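You operate a simulated robot arm through the tools that you are given. There is no shell and no other tool.

The job below is to be done with a simulated robot arm. You get a single attempt, and the scene is never put back.

Task
Tip the blue scoop into the Root feed bin; brush up the spill.
Fine: close the bin; scoop and brush go back where they stood; the other scoops stay. Set down upright: scoop, brush. What is to be rubbed or washed off counts as gone when no trace of it is left.

Only the result counts: the job must be done as asked and must still hold three seconds after the hand-in. Knocking over, shifting, dropping, spilling or breaking anything else fails it.

Robot
A 7-joint arm with a two-finger parallel gripper, fixed in place. Base frame: the origin is at the foot of the arm, x ahead of it, y to its left, z up. Lengths are in mm, angles in degrees, forces in N, time in s.
With the tool pointing down near the work surface it reaches from about 300 to 700 mm from the base axis. Its first joint turns from -66.0 to 66.0 degrees. Payload 1.57 kg.
The TCP is the grasp point between the finger pads, 30 mm short of the fingertips. In the tool frame z runs along the fingers and y along their closing line. Largest opening 110 mm; finger width 24, thickness 12; the body of the gripper, 48 by 112 mm, starts 78 mm behind the TCP.
Orientation is that of the tool frame in the base frame, as [roll, pitch, yaw] about the fixed x, y, z axes, in that order (R = Rz(yaw) Ry(pitch) Rx(roll)). With the fingers straight down and closing along the base's y, the tool's x points along the base's -x, its y along +y and its z along -z.

Tools
- The arm moves only by the tool servo_tool. Its argument "targets" is a list of rows, each a list of 2 entries, a list of its own where there are three numbers: the shift along the tool's x, y, z in units of 20 mm (1.0 is 20 mm), then the turn, a rotation vector about the tool's x, y, z in units of 8 degrees (1.0 is 8 degrees). In form: [[[x, y, z], [wx, wy, wz]], ...]. A call has 1 to 20 rows; each row shifts and turns the commanded pose from where the row before left it, along the tool's axes as they then stand. "fingers" is the closure in counts, from 0 (fully open) to 255 (shut), set as the call begins (left out, the last holds). A call with a number of a shift or a turn outside -1 to 1 is refused whole. A row lasts 0.2 s, in which the tool goes at most 50 mm and 8.6 degrees; a call with a longer step from one row to the next is refused whole, and so is a gripper value outside its range. A pose out of reach is approached as far as the arm can. The call stops where the force on the tool passes 90 N (or 10 N more than at its start, if that is more) or the arm is blocked; 0.2 s more then pass. The fingers move at their own pace (about 108 mm/s each) and stop on an object; they squeeze with about 24 N. The grip force told is the motor's: it shows also when the fingers shut on nothing. Time passes only in rows, and 0.2 s behind the last, so rows that do not move let the fingers close. It gives the time, the measured TCP pose, the force on the tool (base axes), the opening and the grip force at its end, in the units of the frame above (readings bear some noise), with the torque about the TCP (base axes, N m) and any sound that the robot's microphone picked up.
- Cameras (640 x 400 px; columns grow to the right, rows downward): "scene" is fixed at [166, -392.1, 1407.8]; the picture's right is [0.76, -0.65, 0.00], its down [-0.35, -0.41, -0.84] and it looks along [0.55, 0.64, -0.54] (base axes); focal length 258 px, centre (320, 200). "wrist" rides on the gripper at [70, 16, -141] in the tool frame; the picture's right is [-0.23, 0.97, 0.00], its down [-0.86, -0.20, -0.48] and it looks along [-0.47, -0.11, 0.88] (tool axes); focal length 222 px, centre (320, 200). There is no depth. A picture from a camera that has moved, and an enlarged one, comes with that camera's place and axes in the base frame and with its lens.
- grab_frame(camera): a new picture of that camera. The clock stands still meanwhile.
- zoom(camera, box): a new picture of the part [left, top, right, bottom] of that camera's present view, enlarged. The clock stands still meanwhile.
- finish_job(): hands the job in; it is judged then, once.

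Places have to be worked out from the pictures, the camera data and where the tool is seen. Open the gripper and draw the arm clear of the work before you hand the job in, unless the task says otherwise.

The tools are called after "Call:" by a JSON object that holds its "api" and its "payload". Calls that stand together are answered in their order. servo_tool: Moves the arm, as the interface text tells. Its arguments: {"type":"object","properties":{"targets":{"type":"array","items":{"type":"array"}},"fingers":{"type":"number"}},"required":["targets"]} The other tools are called the same way: grab_frame (camera) takes a picture; zoom (camera, box) takes an enlarged picture of a part of a camera's view; finish_job () hands the job in.

At the start:

```text
clock: 0.0
tool_pos: [343.2, 112.4, 1287.5]
ee_rot: [-180.0, 0.0, 179.9]
wrist_force: [-0.1, 0.1, -0.2]
moment: [0.04, 0.04, -0.03]
width: 110.1
finger_force: 0.0
```

scene: 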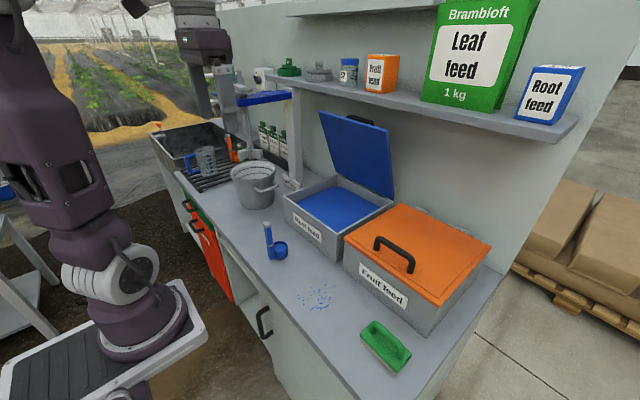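
wrist: 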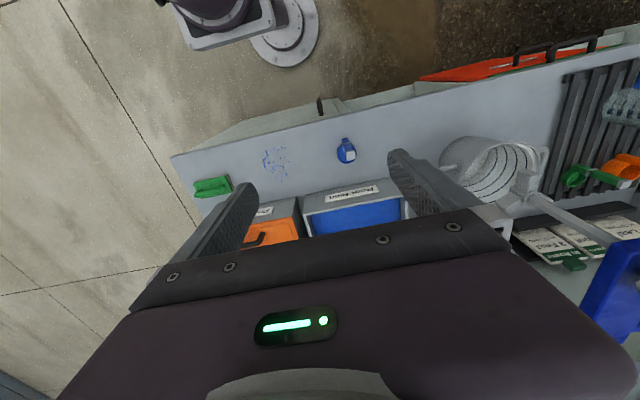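

I'll begin by looking closely at the scoop, spill, brush and bin before moving anything.

Call:
{"api": "zoom", "payload": {"camera": "scene", "box": [240, 200, 400, 300]}}

Call:
{"api": "zoom", "payload": {"camera": "scene", "box": [280, 260, 440, 360]}}

Call:
{"api": "zoom", "payload": {"camera": "scene", "box": [270, 100, 430, 200]}}

Call:
{"api": "zoom", "payload": {"camera": "scene", "box": [150, 90, 310, 190]}}

Call:
{"api": "zoom", "payload": {"camera": "wrist", "box": [170, 100, 420, 256]}}

```text
4.00 times, centred on (320, 250) of scene
camera zoom: at [166.0, -392.1, 1407.8], right [0.76, -0.65, 0.0], down [-0.35, -0.41, -0.84], along [0.55, 0.64, -0.54], focal length 1034 px, centre (320, 0)
```

zoom: 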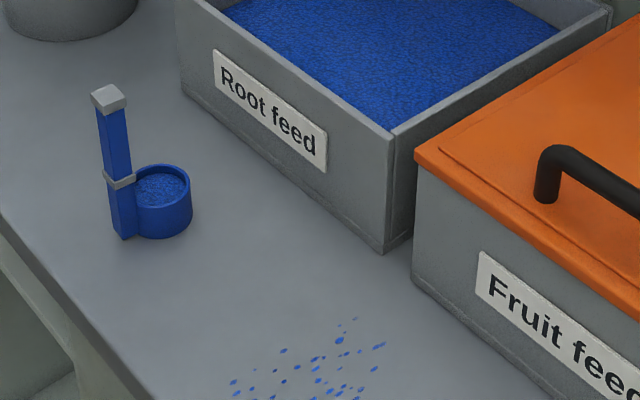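

```text
4.00 times, centred on (360, 310) of scene
camera zoom: at [166.0, -392.1, 1407.8], right [0.76, -0.65, 0.0], down [-0.35, -0.41, -0.84], along [0.55, 0.64, -0.54], focal length 1034 px, centre (160, -240)
```

zoom: 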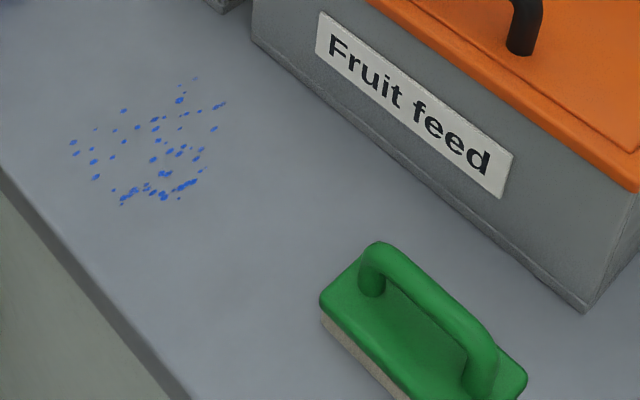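

```text
4.00 times, centred on (350, 150) of scene
camera zoom: at [166.0, -392.1, 1407.8], right [0.76, -0.65, 0.0], down [-0.35, -0.41, -0.84], along [0.55, 0.64, -0.54], focal length 1034 px, centre (200, 400)
```

zoom: 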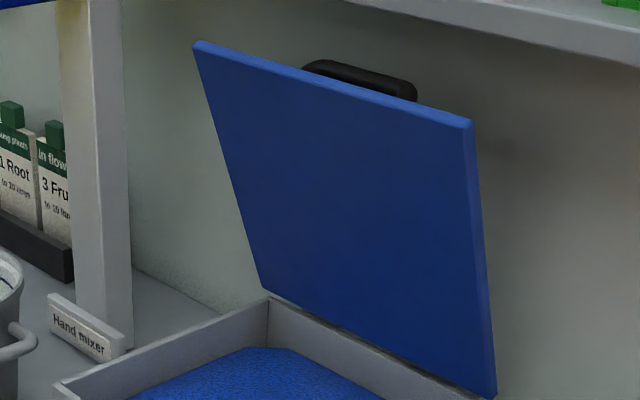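

```text
4.00 times, centred on (230, 140) of scene
camera zoom: at [166.0, -392.1, 1407.8], right [0.76, -0.65, 0.0], down [-0.35, -0.41, -0.84], along [0.55, 0.64, -0.54], focal length 1034 px, centre (680, 440)
```

zoom: 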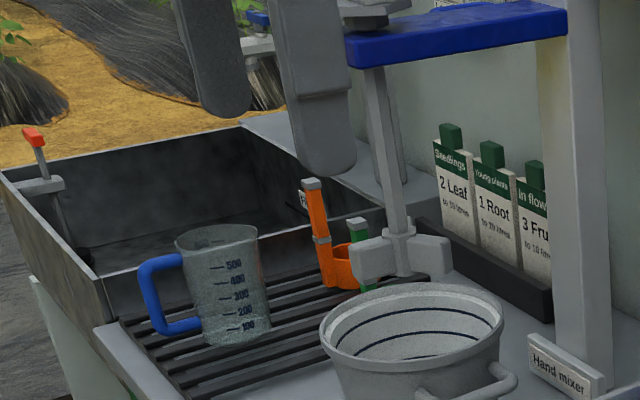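

```text
2.56 times, centred on (295, 178) of wrist
camera zoom: at [273.6, 128.4, 1428.4], right [0.23, 0.97, 0.0], down [0.86, -0.2, 0.48], along [0.47, -0.11, -0.88], focal length 569 px, centre (384, 256)
```

zoom: 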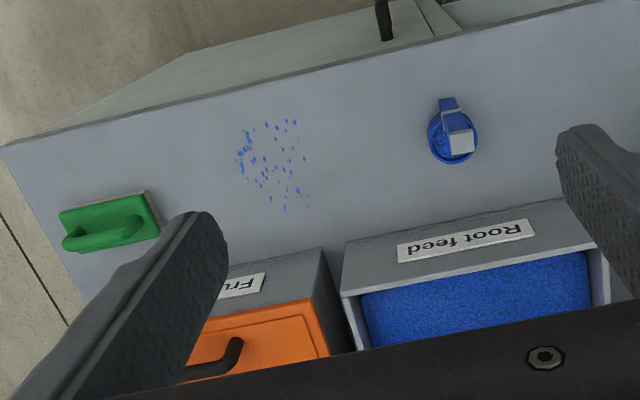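

The bench top works out near z≈805, the scoop handle near (434,158), the spill near (452,-47), and the open bin spans about x 573–841, y 9–284. I'll zoom further on the brush, scoop, lid and drying rack to refine this.

Call:
{"api": "zoom", "payload": {"camera": "scene", "box": [345, 310, 425, 380]}}

Call:
{"api": "zoom", "payload": {"camera": "scene", "box": [255, 215, 305, 265]}}

Call:
{"api": "zoom", "payload": {"camera": "wrist", "box": [185, 130, 285, 200]}}

Call:
{"api": "zoom", "payload": {"camera": "wrist", "box": [320, 120, 380, 170]}}

Call:
{"api": "zoom", "payload": {"camera": "scene", "box": [280, 60, 600, 260]}}

Call:
{"api": "zoom", "payload": {"camera": "scene", "box": [0, 0, 320, 400]}}

```text
5.71 times, centred on (385, 345) of scene
camera zoom: at [166.0, -392.1, 1407.8], right [0.76, -0.65, 0.0], down [-0.35, -0.41, -0.84], along [0.55, 0.64, -0.54], focal length 1477 px, centre (-51, -629)
```

zoom: 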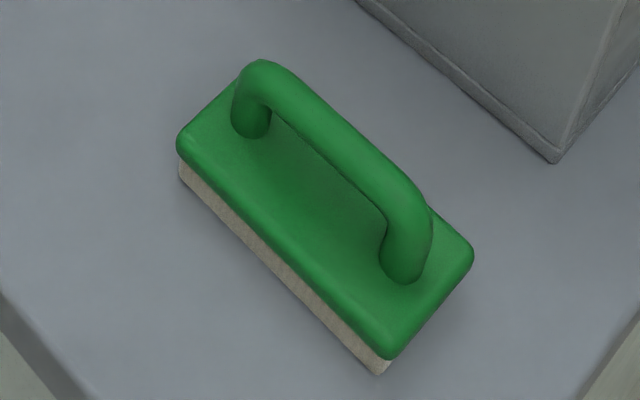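

```text
8.00 times, centred on (280, 240) of scene
camera zoom: at [166.0, -392.1, 1407.8], right [0.76, -0.65, 0.0], down [-0.35, -0.41, -0.84], along [0.55, 0.64, -0.54], focal length 2068 px, centre (640, -120)
```

zoom: 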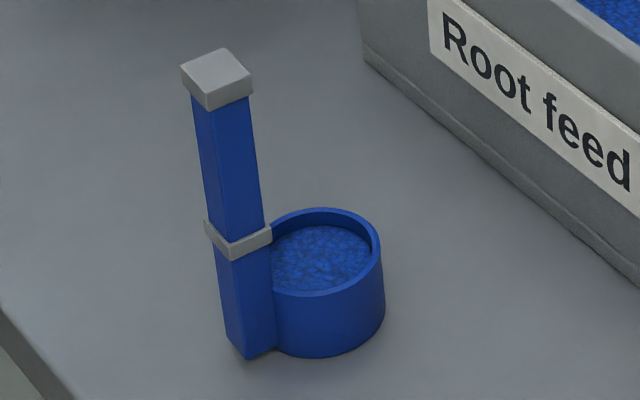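

```text
5.71 times, centred on (235, 165) of wrist
camera zoom: at [273.6, 128.4, 1428.4], right [0.23, 0.97, 0.0], down [0.86, -0.2, 0.48], along [0.47, -0.11, -0.88], focal length 1269 px, centre (806, 400)
```

zoom: 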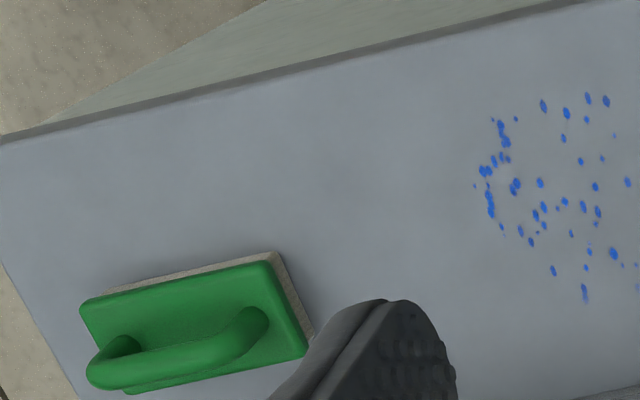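

```text
8.00 times, centred on (350, 145) of wrist
camera zoom: at [273.6, 128.4, 1428.4], right [0.23, 0.97, 0.0], down [0.86, -0.2, 0.48], along [0.47, -0.11, -0.88], focal length 1777 px, centre (80, 640)
```

zoom: 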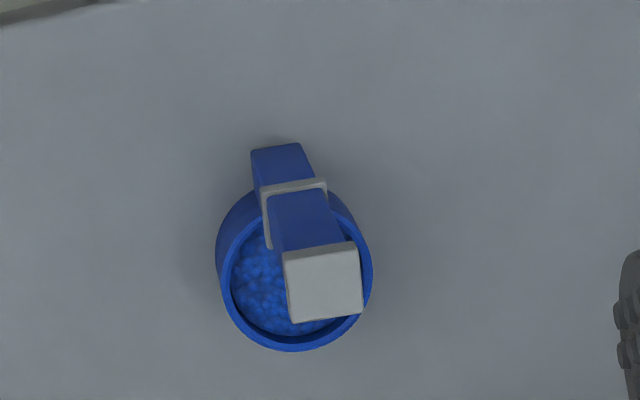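

```text
2.00 times, centred on (440, 160) of scene
camera zoom: at [166.0, -392.1, 1407.8], right [0.76, -0.65, 0.0], down [-0.35, -0.41, -0.84], along [0.55, 0.64, -0.54], focal length 517 px, centre (80, 280)
```

zoom: 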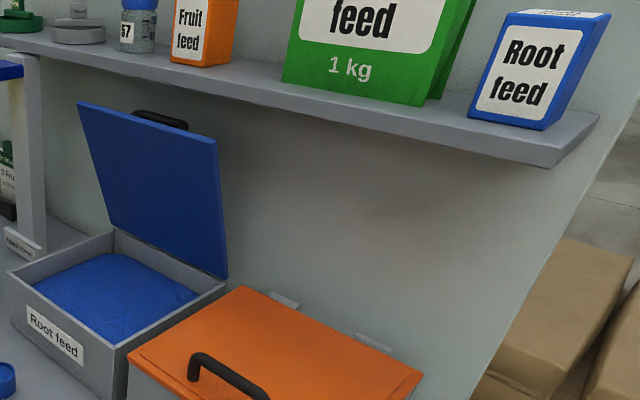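

```text
1.00 times, centred on (160, 200) of scene (not enlarged: the box is as wide or as high as the picture)
camera zoom: at [166.0, -392.1, 1407.8], right [0.76, -0.65, 0.0], down [-0.35, -0.41, -0.84], along [0.55, 0.64, -0.54], focal length 258 px, centre (480, 200)
```

zoom: 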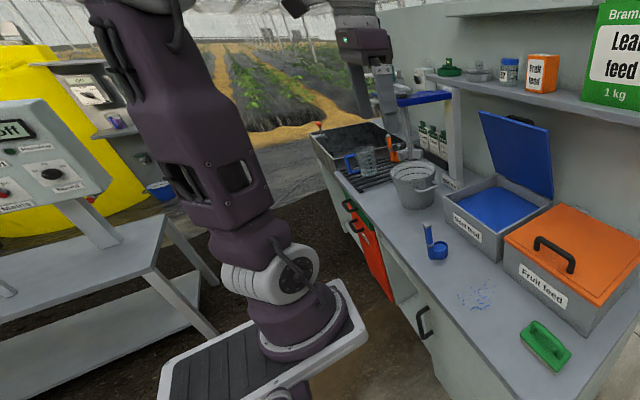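

The arm is mounted beside the bench and the start view is too far away for precise work. I'll lower the tool to about z=1100 in free air above the scoop area for a closer wrist view.

Call:
{"api": "servo_tool", "payload": {"targets": [[[0, 0.3, 0.5], [0, 0, 0]], [[0, 0.3, 1], [0, 0, 0]], [[0, 0.3, 1], [0, 0, 0]], [[0, 0.3, 1], [0, 0, 0]], [[0, 0.3, 1], [0, 0, 0]], [[0, 0.3, 1], [0, 0, 0]], [[0, 0.3, 1], [0, 0, 0]], [[0, 0.3, 1], [0, 0, 0]], [[0, 0.3, 1], [0, 0, 0]], [[0, 0.2, 0.8], [0, 0, 0]]], "fingers": 0}}

```text
clock: 2.2
tool_pos: [341.7, 171.2, 1102.3]
ee_rot: [180.0, 0.0, -180.0]
wrist_force: [0.1, 0.1, -0.3]
moment: [0.01, -0.02, 0.01]
width: 110.1
finger_force: 0.1
```

The tool is at (342,171,1102), as commanded. Now I'll take pictures from both cameras.

Call:
{"api": "grab_frame", "payload": {"camera": "wrist"}}

Call:
{"api": "grab_frame", "payload": {"camera": "scene"}}

```text
taken
camera wrist: at [272.7, 186.9, 1242.6], right [0.23, 0.97, 0.0], down [0.86, -0.2, 0.48], along [0.47, -0.11, -0.88], focal length 222 px, centre (320, 200)
```

wrist: 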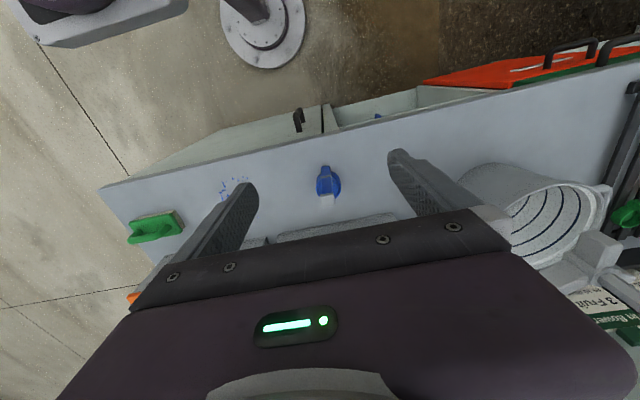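

```text
taken
```

scene: 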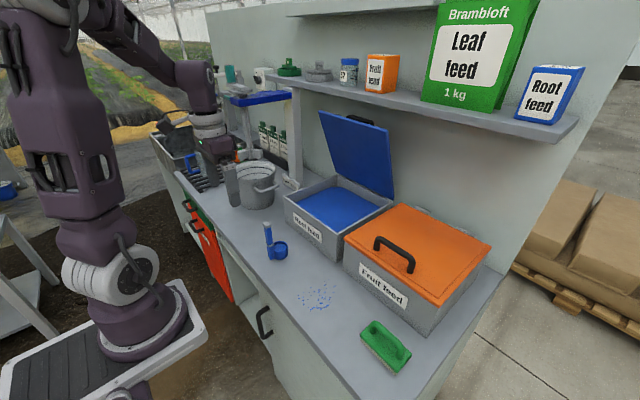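

The lowered wrist view now shows the scoop, spill and brush. I'll zoom in on each to triangulate accurately.

Call:
{"api": "zoom", "payload": {"camera": "wrist", "box": [290, 145, 370, 215]}}

Call:
{"api": "zoom", "payload": {"camera": "wrist", "box": [110, 165, 270, 265]}}

Call:
{"api": "zoom", "payload": {"camera": "scene", "box": [290, 275, 350, 320]}}

```text
5.71 times, centred on (330, 180) of wrist
camera zoom: at [272.7, 186.9, 1242.6], right [0.23, 0.97, 0.0], down [0.86, -0.2, 0.48], along [0.47, -0.11, -0.88], focal length 1269 px, centre (263, 314)
```

zoom: 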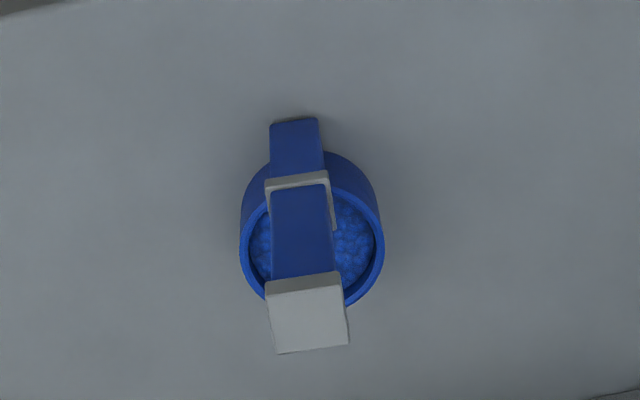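

```text
4.00 times, centred on (190, 215) of wrist
camera zoom: at [272.7, 186.9, 1242.6], right [0.23, 0.97, 0.0], down [0.86, -0.2, 0.48], along [0.47, -0.11, -0.88], focal length 888 px, centre (840, 140)
```

zoom: 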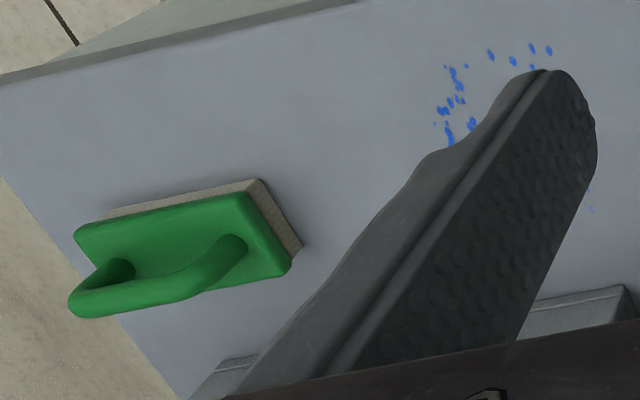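

```text
8.89 times, centred on (320, 298) of scene
camera zoom: at [166.0, -392.1, 1407.8], right [0.76, -0.65, 0.0], down [-0.35, -0.41, -0.84], along [0.55, 0.64, -0.54], focal length 2297 px, centre (320, -667)
```

zoom: 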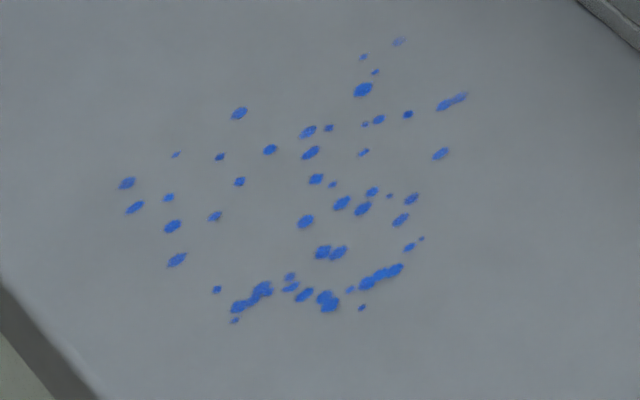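

Triangulation puts the bench top at z≈800, and the scoop handle's cap at about (438,162,942), with the scoop yawed about −7°. The cup is near (466,160), the brush is centred at (476,−252) along y, and the spill covers x 411–520, y −88…−4. I'll test in free air whether the arm can hold a forward-tilted gripper above the scoop.

Call:
{"api": "servo_tool", "payload": {"targets": [[[-0.5, 0, 0], [0, 0, 0]], [[-1, 0, 0], [0, 0, 0]], [[-1, 0, 0], [0, 0, 0]], [[-1, -0.2, 0], [0, 0, 0]], [[-1, -0.2, 0], [0, 0, 0]], [[-0.4, 0, 0], [0, 0, 0]], [[0, 0, 0], [0, -1, 0]], [[0, 0, 0], [0, -1, 0]], [[0, 0, 0], [0, -1, 0]], [[0, 0, 0], [0, -1, 0]], [[0, 0, 0], [0, -1, 0]], [[0, 0, 0], [0, -0.6, 0]]]}}

```text
clock: 4.8
tool_pos: [439.3, 162.3, 1101.0]
ee_rot: [180.0, 42.4, -179.9]
wrist_force: [0.2, 1.3, 0.2]
moment: [0.01, 0.03, -0.04]
width: 109.9
finger_force: 0.0
```

The arm held about a 45° forward tilt at (439,162,1101). I'll continue toward horizontal to see whether it can get there.

Call:
{"api": "servo_tool", "payload": {"targets": [[[0, 0, 0], [0, -1, 0]], [[0, 0, 0], [0, -1, 0]], [[0, 0, 0], [0, -1, 0]], [[0, 0, 0], [0, -1, 0]], [[0, 0, 0], [0, -1, 0]], [[0, 0, 0], [0, 0, 0]]]}}

Call:
{"api": "grab_frame", "payload": {"camera": "scene"}}

Call:
{"api": "zoom", "payload": {"camera": "scene", "box": [0, 0, 320, 400]}}

```text
clock: 6.2
tool_pos: [501.8, 131.6, 1125.6]
ee_rot: [179.8, 58.9, 175.9]
wrist_force: [-0.7, -0.6, -0.2]
moment: [-0.01, 0.02, 0.02]
width: 110.1
finger_force: 0.0
out of reach, approached as far as the arm can: row 1, 2, 3, 4, 5
```

```text
taken
```

scene: 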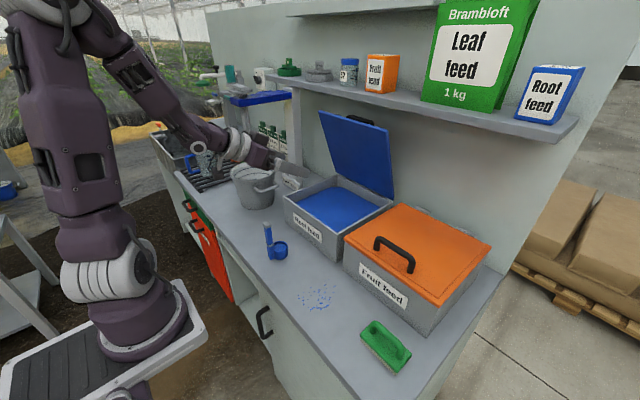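

```text
1.00 times, centred on (160, 200) of scene (not enlarged: the box is as wide or as high as the picture)
camera zoom: at [166.0, -392.1, 1407.8], right [0.76, -0.65, 0.0], down [-0.35, -0.41, -0.84], along [0.55, 0.64, -0.54], focal length 258 px, centre (480, 200)
```

zoom: 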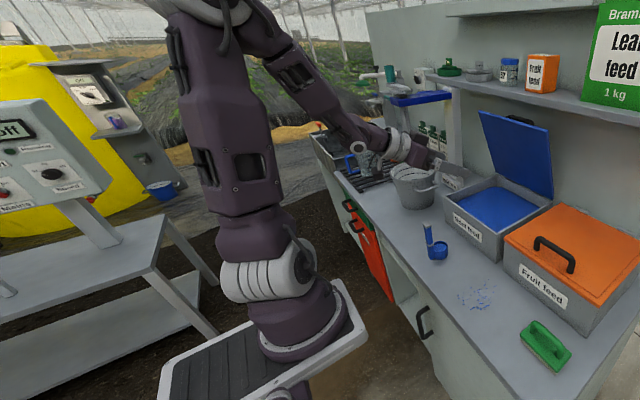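

Fully horizontal toward +x is out of reach this close in, so I'll grip the handle with the tool pointing roughly +y instead, which also lets me pour by rolling. First I undo the last turns to get back to the earlier pose.

Call:
{"api": "servo_tool", "payload": {"targets": [[[0, 0, 0], [0, 1, 0]], [[0, 0, 0], [0, 1, 0]], [[0, 0, 0], [0, 1, 0]], [[0, 0, 0], [0, 1, 0]], [[0, 0, 0], [0, 1, 0]], [[0, 0, 0], [0, 0, 0]]]}}

```text
clock: 7.6
tool_pos: [502.8, 130.0, 1126.4]
ee_rot: [179.8, 18.7, 176.1]
wrist_force: [-0.1, -0.8, -0.4]
moment: [-0.03, 0.0, 0.0]
width: 110.1
finger_force: 0.1
```

The command base resets to the reached pose, so I'll track from measurements. I'm at (503,130,1126) with an 18.7° tilt; next I bring the tool vertical and yaw it so it closes along the scoop's x direction.

Call:
{"api": "servo_tool", "payload": {"targets": [[[0, 0, 0], [0, 1, 0]], [[0, 0, 0], [0, 1, 0]], [[0, 0, 0], [0, 0.34, 0]], [[0, 0, 0], [0, 0, 1]], [[0, 0, 0], [0, 0, 1]], [[0, 0, 0], [0, 0, 1]], [[0, 0, 0], [0, 0, 1]], [[0, 0, 0], [0, 0, 1]], [[0, 0, 0], [0, 0, 1]], [[0, 0, 0], [0, 0, 1]], [[0, 0, 0], [0, 0, 1]], [[0, 0, 0], [0, 0, 1]], [[0, 0, 0], [0, 0, 1]], [[0, 0, 0], [0, 0, 1]], [[0, 0, 0], [0, 0, 0.6]], [[0, 0, 0], [0, 0, 0]]]}}

```text
clock: 11.0
tool_pos: [502.0, 130.2, 1126.7]
ee_rot: [179.8, -0.2, 83.2]
wrist_force: [-0.3, 0.3, -0.6]
moment: [-0.01, 0.01, -0.03]
width: 109.8
finger_force: 0.1
```

The tool is vertical at yaw 83°. I'll rehearse the pour in free air: move over the bin at about (635,90,1150), then tilt to point toward +y.

Call:
{"api": "servo_tool", "payload": {"targets": [[[-0.171, 0.977, -0.164], [0, 0, 0]], [[-0.171, 0.977, -0.164], [0, 0, 0]], [[-0.171, 0.977, -0.164], [0, 0, 0]], [[-0.171, 0.977, -0.164], [0, 0, 0]], [[-0.171, 0.977, -0.164], [0, 0, 0]], [[-0.171, 0.977, -0.164], [0, 0, 0]], [[-0.171, 0.977, -0.164], [0, 0, 0]], [[0, 0, 0], [0, 1, 0]], [[0, 0, 0], [0, 1, 0]], [[0, 0, 0], [0, 1, 0]], [[0, 0, 0], [0, 1, 0]], [[0, 0, 0], [0, 1, 0]], [[0, 0, 0], [0, 1, 0]], [[0, 0, 0], [0, 1, 0]], [[0, 0, 0], [0, 1, 0]], [[0, 0, 0], [0, 1, 0]], [[0, 0, 0], [0, 0.4, 0]], [[0, 0, 0], [0, 0, 0]]]}}

Call:
{"api": "grab_frame", "payload": {"camera": "scene"}}

```text
clock: 14.8
tool_pos: [617.0, 97.1, 1144.3]
ee_rot: [179.8, -75.4, 83.5]
wrist_force: [0.3, -0.1, 0.1]
moment: [0.0, 0.02, 0.07]
width: 110.3
finger_force: 0.0
out of reach, approached as far as the arm can: row 7
```

```text
taken
```

scene: 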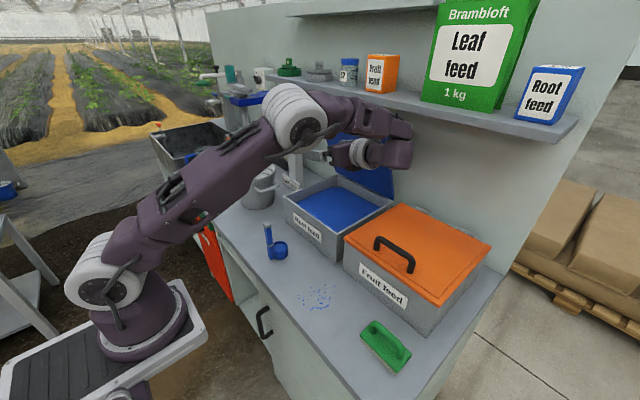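

The sideways orientation works at (617,97,1144) with the tool pointing to +y. Now I rehearse the roll about the tool axis that would invert the cup.

Call:
{"api": "servo_tool", "payload": {"targets": [[[0, 0, 0], [0, 0, -1]], [[0, 0, 0], [0, 0, -1]], [[0, 0, 0], [0, 0, -1]], [[0, 0, 0], [0, 0, -1]], [[0, 0, 0], [0, 0, -1]], [[0, 0, 0], [0, 0, -1]], [[0, 0, 0], [0, 0, -1]], [[0, 0, 0], [0, 0, -1]], [[0, 0, 0], [0, 0, -1]], [[0, 0, 0], [0, 0, -1]], [[0, 0, 0], [0, 0, 0]]]}}

Call:
{"api": "grab_frame", "payload": {"camera": "scene"}}

```text
clock: 17.2
tool_pos: [614.9, 96.7, 1144.8]
ee_rot: [104.9, -9.5, 170.7]
wrist_force: [0.2, 0.1, 0.4]
moment: [0.03, 0.0, -0.01]
width: 109.8
finger_force: 0.0
```

```text
taken
```

scene: 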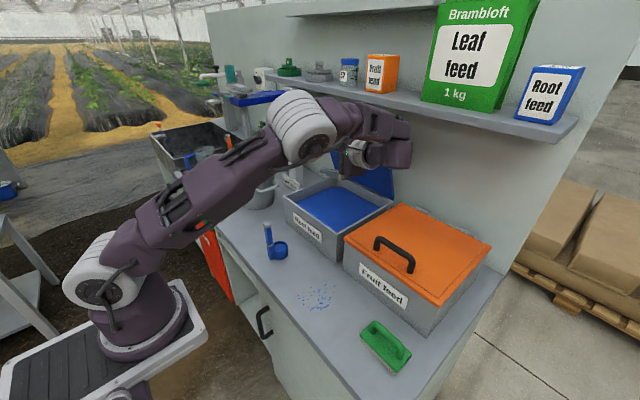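

Eighty degrees of roll was reached. I'll continue to about 150° in total.

Call:
{"api": "servo_tool", "payload": {"targets": [[[0, 0, 0], [0, 0, -1]], [[0, 0, 0], [0, 0, -1]], [[0, 0, 0], [0, 0, -1]], [[0, 0, 0], [0, 0, -1]], [[0, 0, 0], [0, 0, -1]], [[0, 0, 0], [0, 0, -1]], [[0, 0, 0], [0, 0, -1]], [[0, 0, 0], [0, 0, -1]], [[0, 0, 0], [0, 0, -1]], [[0, 0, 0], [0, 0, 0]]]}}

Call:
{"api": "grab_frame", "payload": {"camera": "scene"}}

Call:
{"api": "grab_frame", "payload": {"camera": "wrist"}}

```text
clock: 19.4
tool_pos: [616.0, 98.7, 1145.9]
ee_rot: [119.4, 58.8, -161.1]
wrist_force: [-0.1, 0.6, 0.3]
moment: [0.02, 0.0, -0.03]
width: 109.8
finger_force: 0.1
```

```text
taken
```

scene: 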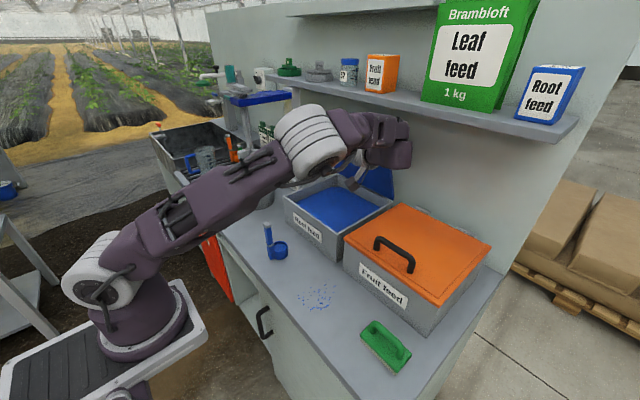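

```text
taken
camera wrist: at [551.8, -47.5, 1127.9], right [-0.73, 0.25, 0.63], down [0.54, -0.36, 0.76], along [0.42, 0.9, 0.13], focal length 222 px, centre (320, 200)
```

wrist: 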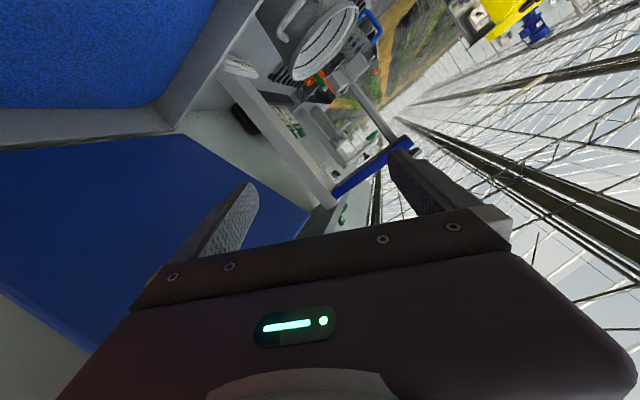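

The 152° roll works, so full inversion over the bin is possible. I'll test lowering about 85 mm and moving 25 mm further in with this pose, giving a shorter drop when pouring.

Call:
{"api": "servo_tool", "payload": {"targets": [[[0.6, -0.6, 0.24], [0, 0, 0]], [[0.6, -0.6, 0.24], [0, 0, 0]], [[0.6, -0.6, 0.24], [0, 0, 0]], [[0.6, -0.6, 0.24], [0, 0, 0]], [[0.6, -0.6, 0.24], [0, 0, 0]], [[0, 0, 0], [0, 0, 0]]]}}

Call:
{"api": "grab_frame", "payload": {"camera": "scene"}}

```text
clock: 20.8
tool_pos: [640.3, 97.3, 1058.6]
ee_rot: [119.2, 58.7, -161.1]
wrist_force: [-0.5, -0.5, 0.1]
moment: [0.01, 0.03, 0.01]
width: 110.0
finger_force: 0.2
```

```text
taken
```

scene: 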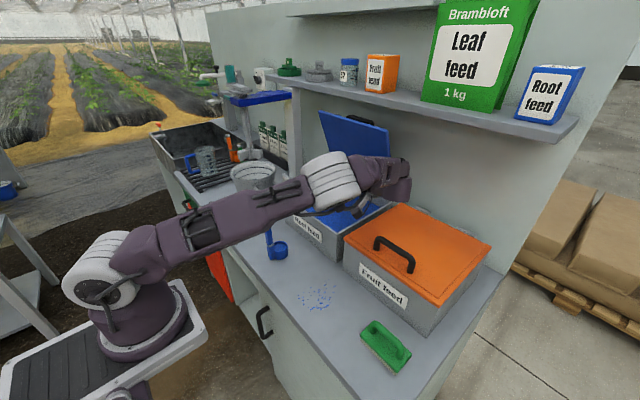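

The lowered pour pose (640,97,1059) is reachable. I'll retrace by raising and unrolling, then head for the scoop.

Call:
{"api": "servo_tool", "payload": {"targets": [[[-0.6, 0.6, -0.24], [0, 0, 0]], [[-0.6, 0.6, -0.24], [0, 0, 0]], [[-0.6, 0.6, -0.24], [0, 0, 0]], [[-0.6, 0.6, -0.24], [0, 0, 0]], [[-0.6, 0.6, -0.24], [0, 0, 0]], [[0, 0, 0], [0, 0, 1]], [[0, 0, 0], [0, 0, 1]], [[0, 0, 0], [0, 0, 1]], [[0, 0, 0], [0, 0, 1]], [[0, 0, 0], [0, 0, 1]], [[0, 0, 0], [0, 0, 1]], [[0, 0, 0], [0, 0, 1]], [[0, 0, 0], [0, 0, 1]], [[0, 0, 0], [0, 0, 1]], [[0, 0, 0], [0, 0, 1]], [[0, 0, 0], [0, 0, 0]]]}}

Call:
{"api": "servo_tool", "payload": {"targets": [[[0, 0, 0], [0, 0, 1]], [[0, 0, 0], [0, 0, 1]], [[0, 0, 0], [0, 0, 1]], [[0, 0, 0], [0, 0, 1]], [[0, 0, 0], [0, 0, 1]], [[0, 0, 0], [0, 0, 1]], [[0, 0, 0], [0, 0, 1]], [[0, 0, 0], [0, 0, 1]], [[0, 0, 0], [0, 0, 1]], [[0, 0, 0], [0, 0, 0]]]}}

Call:
{"api": "grab_frame", "payload": {"camera": "scene"}}

```text
clock: 24.2
tool_pos: [615.3, 97.4, 1144.7]
ee_rot: [105.3, -17.4, 168.4]
wrist_force: [-0.3, -0.9, 0.2]
moment: [0.02, 0.02, 0.02]
width: 110.1
finger_force: 0.1
```

```text
clock: 26.4
tool_pos: [616.1, 96.3, 1144.6]
ee_rot: [-179.8, -75.3, 83.0]
wrist_force: [0.2, -0.4, 0.4]
moment: [0.03, 0.0, 0.01]
width: 110.1
finger_force: 0.1
```

```text
taken
```

scene: 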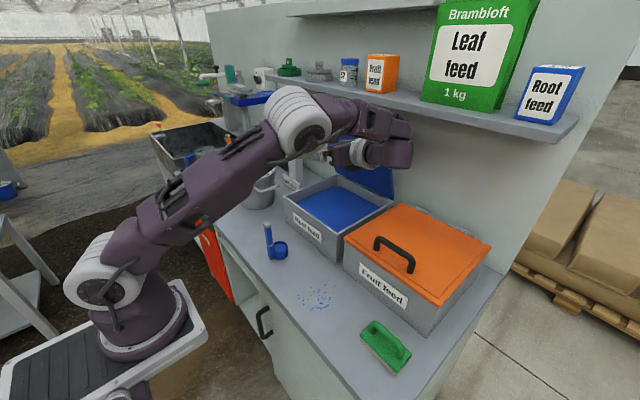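

I'm back in the unrolled orientation. Next I move to a pre-grasp point in front of the scoop handle, stopping high at about (427,56,1050).

Call:
{"api": "servo_tool", "payload": {"targets": [[[-0.539, -0.913, -0.183], [0, 0, 0]], [[-0.539, -0.913, -0.183], [0, 0, 0]], [[-0.539, -0.913, -0.183], [0, 0, 0]], [[-0.539, -0.913, -0.183], [0, 0, 0]], [[-0.539, -0.913, -0.183], [0, 0, 0]], [[-0.539, -0.913, -0.183], [0, 0, 0]], [[-0.539, -0.913, -0.183], [0, 0, 0]], [[-0.539, -0.913, -0.183], [0, 0, 0]], [[-0.539, -0.913, -0.183], [0, 0, 0]], [[-0.539, -0.913, -0.183], [0, 0, 0]], [[0, 0, 0], [0, 0, 0]]]}}

Call:
{"api": "grab_frame", "payload": {"camera": "wrist"}}

Call:
{"api": "grab_frame", "payload": {"camera": "scene"}}

```text
clock: 28.8
tool_pos: [426.9, 56.3, 1048.0]
ee_rot: [179.8, -75.3, 83.5]
wrist_force: [-0.2, -0.5, 0.4]
moment: [0.0, 0.02, 0.05]
width: 110.1
finger_force: 0.1
```

```text
taken
camera wrist: at [428.9, -65.1, 1151.4], right [0.96, -0.17, -0.22], down [-0.28, -0.65, -0.71], along [-0.02, 0.74, -0.67], focal length 222 px, centre (320, 200)
```

wrist: 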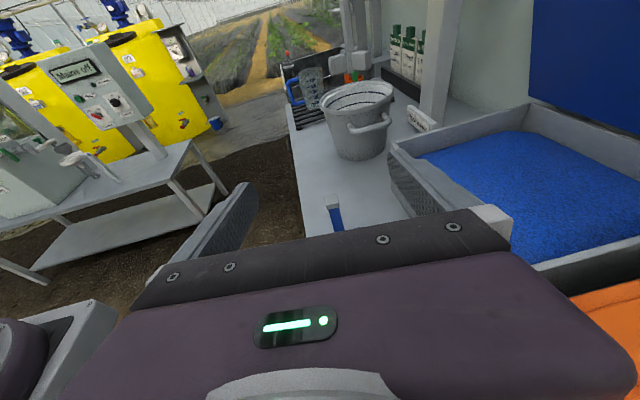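

```text
taken
```

scene: 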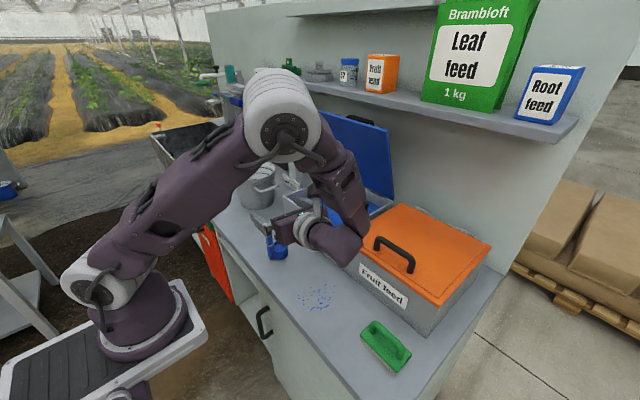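

The wrist view shows the scoop's cap between the fingers. I'll zoom in to refine the handle position before descending.

Call:
{"api": "zoom", "payload": {"camera": "wrist", "box": [300, 180, 380, 240]}}

Call:
{"api": "zoom", "payload": {"camera": "scene", "box": [250, 180, 370, 280]}}

```text
6.67 times, centred on (340, 210) of wrist
camera zoom: at [428.9, -65.1, 1151.4], right [0.96, -0.17, -0.22], down [-0.28, -0.65, -0.71], along [-0.02, 0.74, -0.67], focal length 1481 px, centre (187, 133)
```

zoom: 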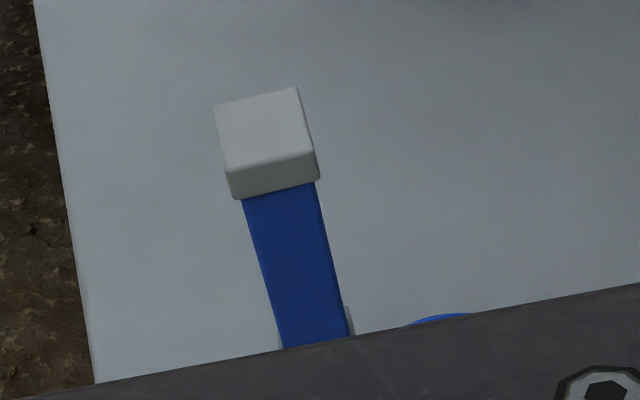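

```text
4.00 times, centred on (310, 230) of scene
camera zoom: at [166.0, -392.1, 1407.8], right [0.76, -0.65, 0.0], down [-0.35, -0.41, -0.84], along [0.55, 0.64, -0.54], focal length 1034 px, centre (360, 80)
```

zoom: 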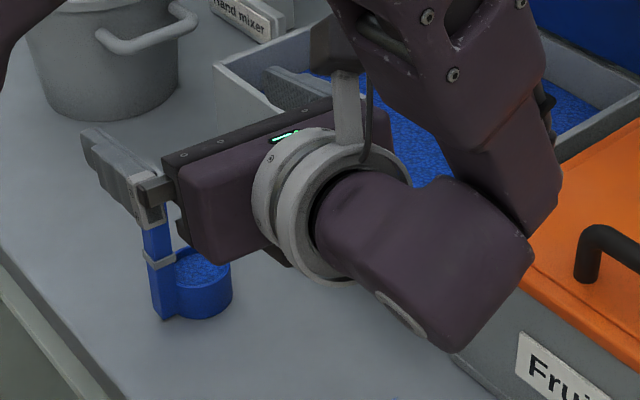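

The cap is at about (437,160.5,940), with handle width ≈15 mm and yaw ≈ −6°. I'll descend to the pre-grasp point (426,60,920), which is 105 mm short of the handle along the tool axis.

Call:
{"api": "servo_tool", "payload": {"targets": [[[-0.881, -0.011, 0.254], [0, 0, 0]], [[-0.881, -0.011, 0.254], [0, 0, 0]], [[-0.881, -0.011, 0.254], [0, 0, 0]], [[-0.881, -0.011, 0.254], [0, 0, 0]], [[-0.881, -0.011, 0.254], [0, 0, 0]], [[-0.881, -0.011, 0.254], [0, 0, 0]], [[-0.881, -0.011, 0.254], [0, 0, 0]], [[0, 0, 0], [0, 0, 0]]]}}

Call:
{"api": "grab_frame", "payload": {"camera": "wrist"}}

Call:
{"api": "zoom", "payload": {"camera": "scene", "box": [230, 180, 390, 300]}}

```text
clock: 30.6
tool_pos: [425.3, 59.6, 920.0]
ee_rot: [179.7, -75.4, 83.4]
wrist_force: [-0.1, 0.3, 0.4]
moment: [0.03, 0.05, -0.03]
width: 110.0
finger_force: 0.1
```

```text
taken
camera wrist: at [428.0, -61.8, 1022.9], right [0.96, -0.17, -0.22], down [-0.28, -0.65, -0.71], along [-0.02, 0.74, -0.67], focal length 222 px, centre (320, 200)
```

wrist: 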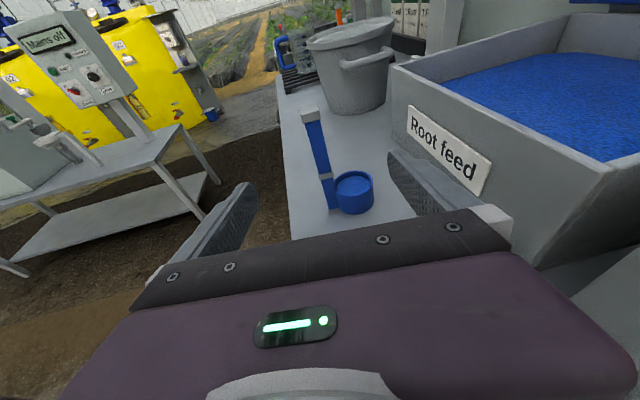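

```text
3.33 times, centred on (310, 240) of scene
camera zoom: at [166.0, -392.1, 1407.8], right [0.76, -0.65, 0.0], down [-0.35, -0.41, -0.84], along [0.55, 0.64, -0.54], focal length 862 px, centre (353, 67)
```

zoom: 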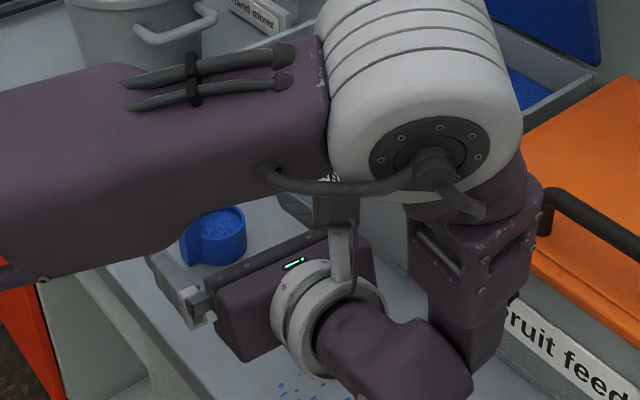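

The path is clear, so I'll check lateral alignment with a zoom before sliding in.

Call:
{"api": "zoom", "payload": {"camera": "wrist", "box": [280, 90, 400, 220]}}

```text
3.08 times, centred on (340, 155) of wrist
camera zoom: at [428.0, -61.8, 1022.9], right [0.96, -0.17, -0.22], down [-0.28, -0.65, -0.71], along [-0.02, 0.74, -0.67], focal length 684 px, centre (258, 338)
```

zoom: 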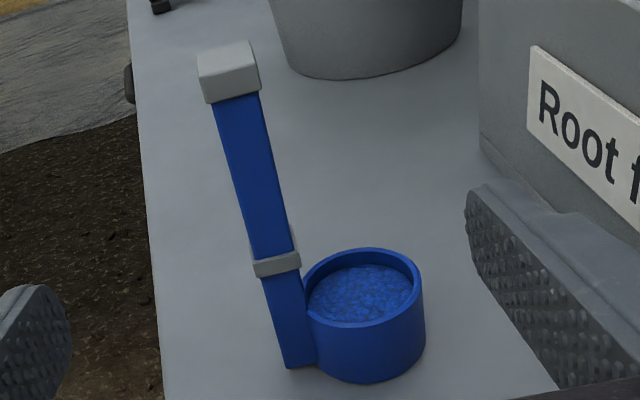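

The handle centre sits at x≈436, so sliding 105 mm along the tool axis puts the pads around it at z≈893, between collar (868) and cap (925). I advance now with fingers open.

Call:
{"api": "servo_tool", "payload": {"targets": [[[0, 0, 0.75], [0, 0, 0]], [[0, 0, 1], [0, 0, 0]], [[0, 0, 1], [0, 0, 0]], [[0, 0, 1], [0, 0, 0]], [[0, 0, 1], [0, 0, 0]], [[0, 0, 0.5], [0, 0, 0]], [[0, 0, 0], [0, 0, 0]]]}}

Call:
{"api": "grab_frame", "payload": {"camera": "wrist"}}

Call:
{"api": "zoom", "payload": {"camera": "scene", "box": [230, 180, 390, 300]}}

```text
clock: 32.2
tool_pos: [437.6, 161.1, 894.7]
ee_rot: [179.7, -75.3, 83.6]
wrist_force: [0.8, 0.1, 0.0]
moment: [-0.02, 0.01, -0.01]
width: 109.9
finger_force: 0.0
```

```text
taken
camera wrist: at [440.3, 39.8, 997.7], right [0.96, -0.17, -0.22], down [-0.28, -0.65, -0.71], along [-0.02, 0.74, -0.67], focal length 222 px, centre (320, 200)
```

wrist: 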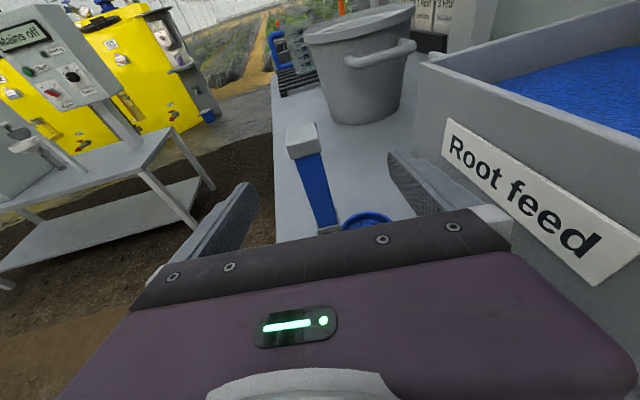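

```text
3.33 times, centred on (310, 240) of scene
camera zoom: at [166.0, -392.1, 1407.8], right [0.76, -0.65, 0.0], down [-0.35, -0.41, -0.84], along [0.55, 0.64, -0.54], focal length 862 px, centre (353, 67)
```

zoom: 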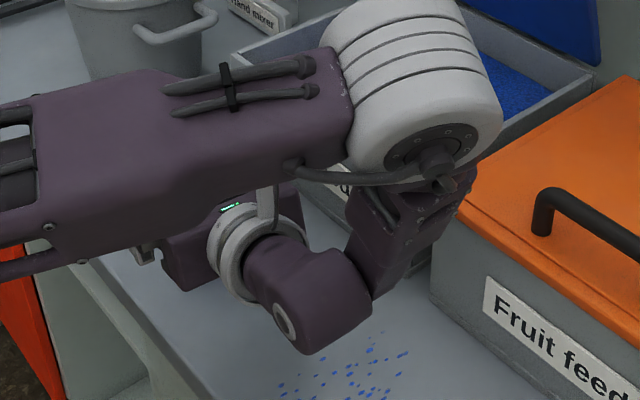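

The handle is centred between the pads. I close the fingers now and wait for them to grip.

Call:
{"api": "servo_tool", "payload": {"targets": [[[0, 0, 0], [0, 0, 0]], [[0, 0, 0], [0, 0, 0]], [[0, 0, 0], [0, 0, 0]], [[0, 0, 0], [0, 0, 0]], [[0, 0, 0], [0, 0, 0]]], "fingers": 255}}

Call:
{"api": "grab_frame", "payload": {"camera": "wrist"}}

```text
clock: 33.4
tool_pos: [437.0, 160.6, 895.6]
ee_rot: [179.8, -75.3, 83.6]
wrist_force: [0.3, -0.1, 2.4]
moment: [0.06, -0.05, 0.01]
width: 15.3
finger_force: 24.0
```

```text
taken
camera wrist: at [440.3, 39.6, 997.8], right [0.96, -0.17, -0.22], down [-0.28, -0.65, -0.71], along [-0.02, 0.74, -0.67], focal length 222 px, centre (320, 200)
```

wrist: 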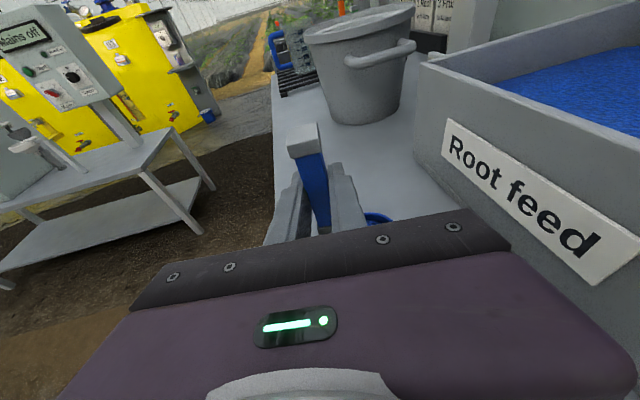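

The scoop is gripped (15.3 mm, 24 N). I lift it straight up about 195 mm, starting gently.

Call:
{"api": "servo_tool", "payload": {"targets": [[[0.242, 0, -0.064], [0, 0, 0]], [[0.484, 0, -0.127], [0, 0, 0]], [[0.7, 0, -0.184], [0, 0, 0]], [[0.87, 0, -0.228], [0, 0, 0]], [[0.87, 0, -0.228], [0, 0, 0]], [[0.87, 0, -0.228], [0, 0, 0]], [[0.87, 0, -0.228], [0, 0, 0]], [[0.87, 0, -0.228], [0, 0, 0]], [[0.87, 0, -0.228], [0, 0, 0]], [[0.87, 0, -0.228], [0, 0, 0]], [[0.87, 0, -0.228], [0, 0, 0]], [[0.7, 0, -0.184], [0, 0, 0]], [[0.35, 0, -0.092], [0, 0, 0]], [[0, 0, 0], [0, 0, 0]]]}}

Call:
{"api": "grab_frame", "payload": {"camera": "wrist"}}

Call:
{"api": "grab_frame", "payload": {"camera": "scene"}}

```text
clock: 36.4
tool_pos: [437.1, 160.5, 1089.7]
ee_rot: [179.8, -75.3, 83.4]
wrist_force: [0.2, -0.6, -2.3]
moment: [0.01, 0.03, 0.0]
width: 15.6
finger_force: 23.9
```

```text
taken
camera wrist: at [440.0, 38.9, 1193.4], right [0.96, -0.17, -0.22], down [-0.28, -0.65, -0.71], along [-0.02, 0.74, -0.67], focal length 222 px, centre (320, 200)
```

wrist: 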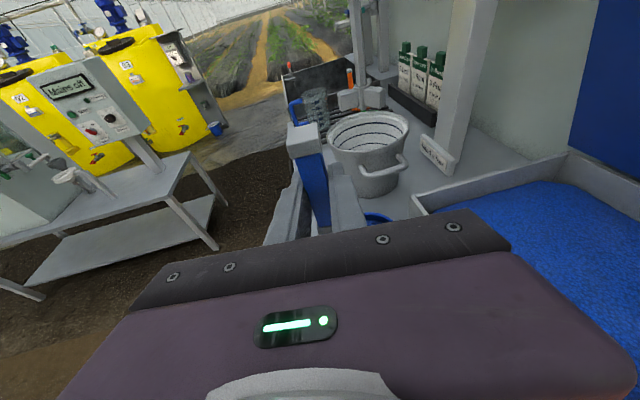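

```text
taken
```

scene: 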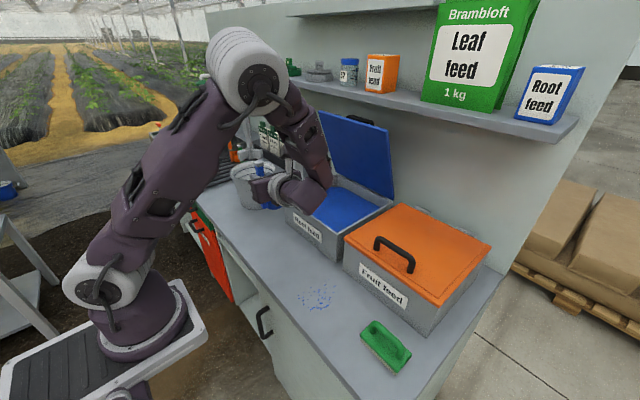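

The scoop is held upright (about 2.3 N). I carry it level over the Root feed bin to about (640,97,1090).

Call:
{"api": "servo_tool", "payload": {"targets": [[[-0.019, 0.4, -0.074], [0, 0, 0]], [[-0.034, 0.7, -0.129], [0, 0, 0]], [[-0.046, 0.95, -0.175], [0, 0, 0]], [[-0.046, 0.95, -0.175], [0, 0, 0]], [[-0.046, 0.95, -0.175], [0, 0, 0]], [[-0.046, 0.95, -0.175], [0, 0, 0]], [[-0.046, 0.95, -0.175], [0, 0, 0]], [[-0.046, 0.95, -0.175], [0, 0, 0]], [[-0.046, 0.95, -0.175], [0, 0, 0]], [[-0.046, 0.95, -0.175], [0, 0, 0]], [[-0.046, 0.95, -0.175], [0, 0, 0]], [[-0.029, 0.6, -0.11], [0, 0, 0]], [[-0.01, 0.2, -0.037], [0, 0, 0]], [[0, 0, 0], [0, 0, 0]]]}}

Call:
{"api": "grab_frame", "payload": {"camera": "wrist"}}

Call:
{"api": "grab_frame", "payload": {"camera": "scene"}}

```text
clock: 39.4
tool_pos: [641.1, 95.8, 1089.1]
ee_rot: [179.9, -75.3, 83.4]
wrist_force: [-0.3, 0.1, -1.3]
moment: [0.01, 0.01, 0.04]
width: 15.6
finger_force: 24.2
```

```text
taken
camera wrist: at [643.9, -25.2, 1192.6], right [0.96, -0.17, -0.22], down [-0.28, -0.65, -0.71], along [-0.02, 0.74, -0.67], focal length 222 px, centre (320, 200)
```

wrist: 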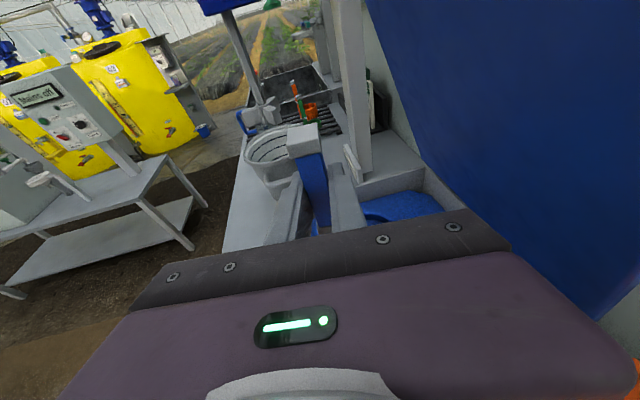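

```text
taken
```

scene: 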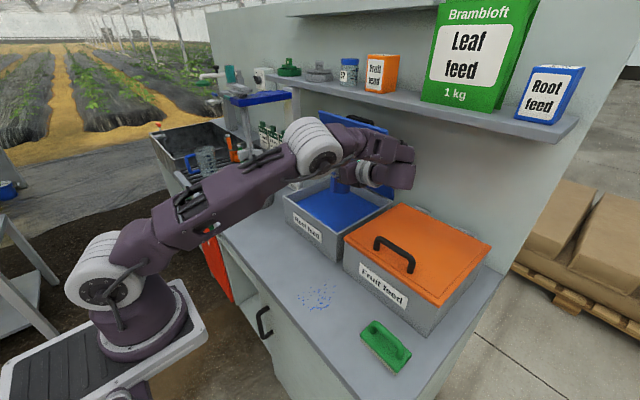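

The scoop is over the middle-front of the bin. I shift slightly for lid clearance and begin rolling the cup toward the middle of the bin.

Call:
{"api": "servo_tool", "payload": {"targets": [[[-0.61, -0.25, 0.13], [0, 0, 0]], [[-0.61, -0.25, 0.13], [0, 0, 0]], [[0, 0, 0], [0, 0, -0.4]], [[0, 0, 0], [0, 0, -0.8]], [[0, 0, 0], [0, 0, -0.8]], [[0, 0, 0], [0, 0, -0.8]], [[0, 0, 0], [0, 0, -0.8]], [[0, 0, 0], [0, 0, -0.8]], [[0, 0, 0], [0, 0, -0.8]], [[0, 0, 0], [0, 0, -0.8]], [[0, 0, 0], [0, 0, -0.8]], [[0, 0, 0], [0, 0, -0.8]], [[0, 0, 0], [0, 0, -0.8]], [[0, 0, 0], [0, 0, -0.8]], [[0, 0, 0], [0, 0, -0.8]], [[0, 0, 0], [0, 0, 0]]]}}

Call:
{"api": "grab_frame", "payload": {"camera": "scene"}}

Call:
{"api": "grab_frame", "payload": {"camera": "wrist"}}

```text
clock: 42.8
tool_pos: [629.2, 96.0, 1065.6]
ee_rot: [105.0, -9.4, 170.7]
wrist_force: [-0.1, -0.4, -1.1]
moment: [0.02, 0.02, 0.02]
width: 15.2
finger_force: 23.6
```

```text
taken
```

scene: 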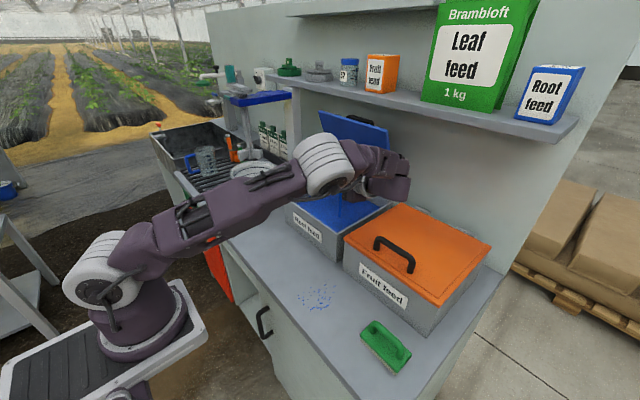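

```text
taken
camera wrist: at [550.2, -26.2, 1127.3], right [0.42, 0.19, 0.89], down [0.74, -0.64, -0.21], along [0.53, 0.74, -0.4], focal length 222 px, centre (320, 200)
```

wrist: 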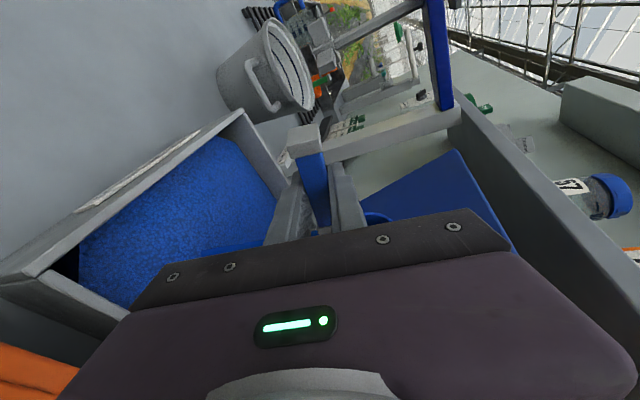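

The scoop is at about 80° and still firmly held; I continue to about 155° and hold so everything falls out.

Call:
{"api": "servo_tool", "payload": {"targets": [[[0, 0, 0], [0, 0, -0.8]], [[0, 0, 0], [0, 0, -0.8]], [[0, 0, 0], [0, 0, -0.8]], [[0, 0, 0], [0, 0, -0.8]], [[0, 0, 0], [0, 0, -0.8]], [[0, 0, 0], [0, 0, -0.8]], [[0, 0, 0], [0, 0, -0.8]], [[0, 0, 0], [0, 0, -0.8]], [[0, 0, 0], [0, 0, -0.8]], [[0, 0, 0], [0, 0, -0.8]], [[0, 0, 0], [0, 0, -0.8]], [[0, 0, 0], [0, 0, -0.4]], [[0, 0, 0], [0, 0, 0]], [[0, 0, 0], [0, 0, 0]], [[0, 0, 0], [0, 0, 0]], [[0, 0, 0], [0, 0, 0]], [[0, 0, 0], [0, 0, 0]]]}}

Call:
{"api": "grab_frame", "payload": {"camera": "scene"}}

Call:
{"api": "grab_frame", "payload": {"camera": "wrist"}}

```text
clock: 46.4
tool_pos: [630.2, 96.4, 1065.3]
ee_rot: [120.5, 60.1, -159.6]
wrist_force: [0.5, 0.0, -0.5]
moment: [-0.02, -0.03, 0.03]
width: 15.6
finger_force: 23.9
```

```text
taken
```

scene: 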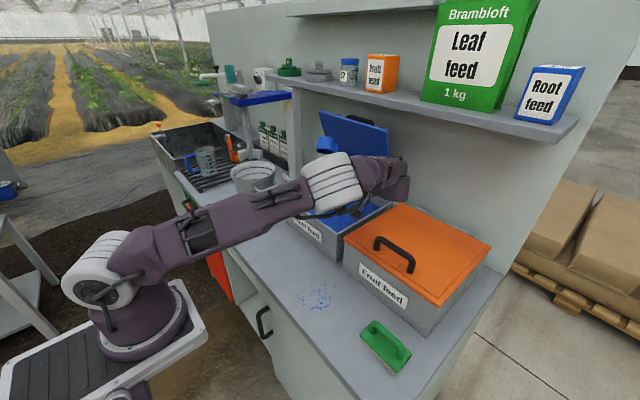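

```text
taken
camera wrist: at [568.3, -49.0, 1046.6], right [-0.75, 0.25, 0.61], down [0.52, -0.35, 0.78], along [0.41, 0.9, 0.13], focal length 222 px, centre (320, 200)
```

wrist: 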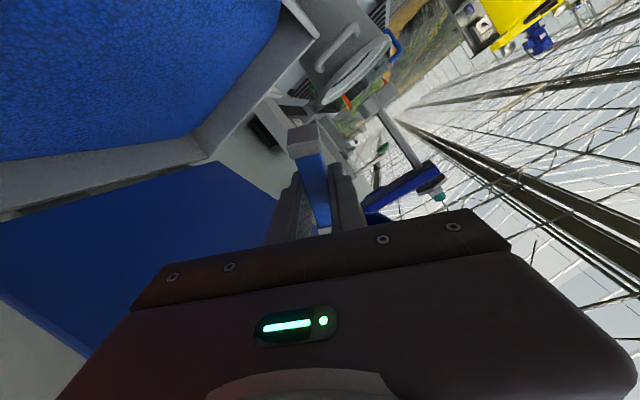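

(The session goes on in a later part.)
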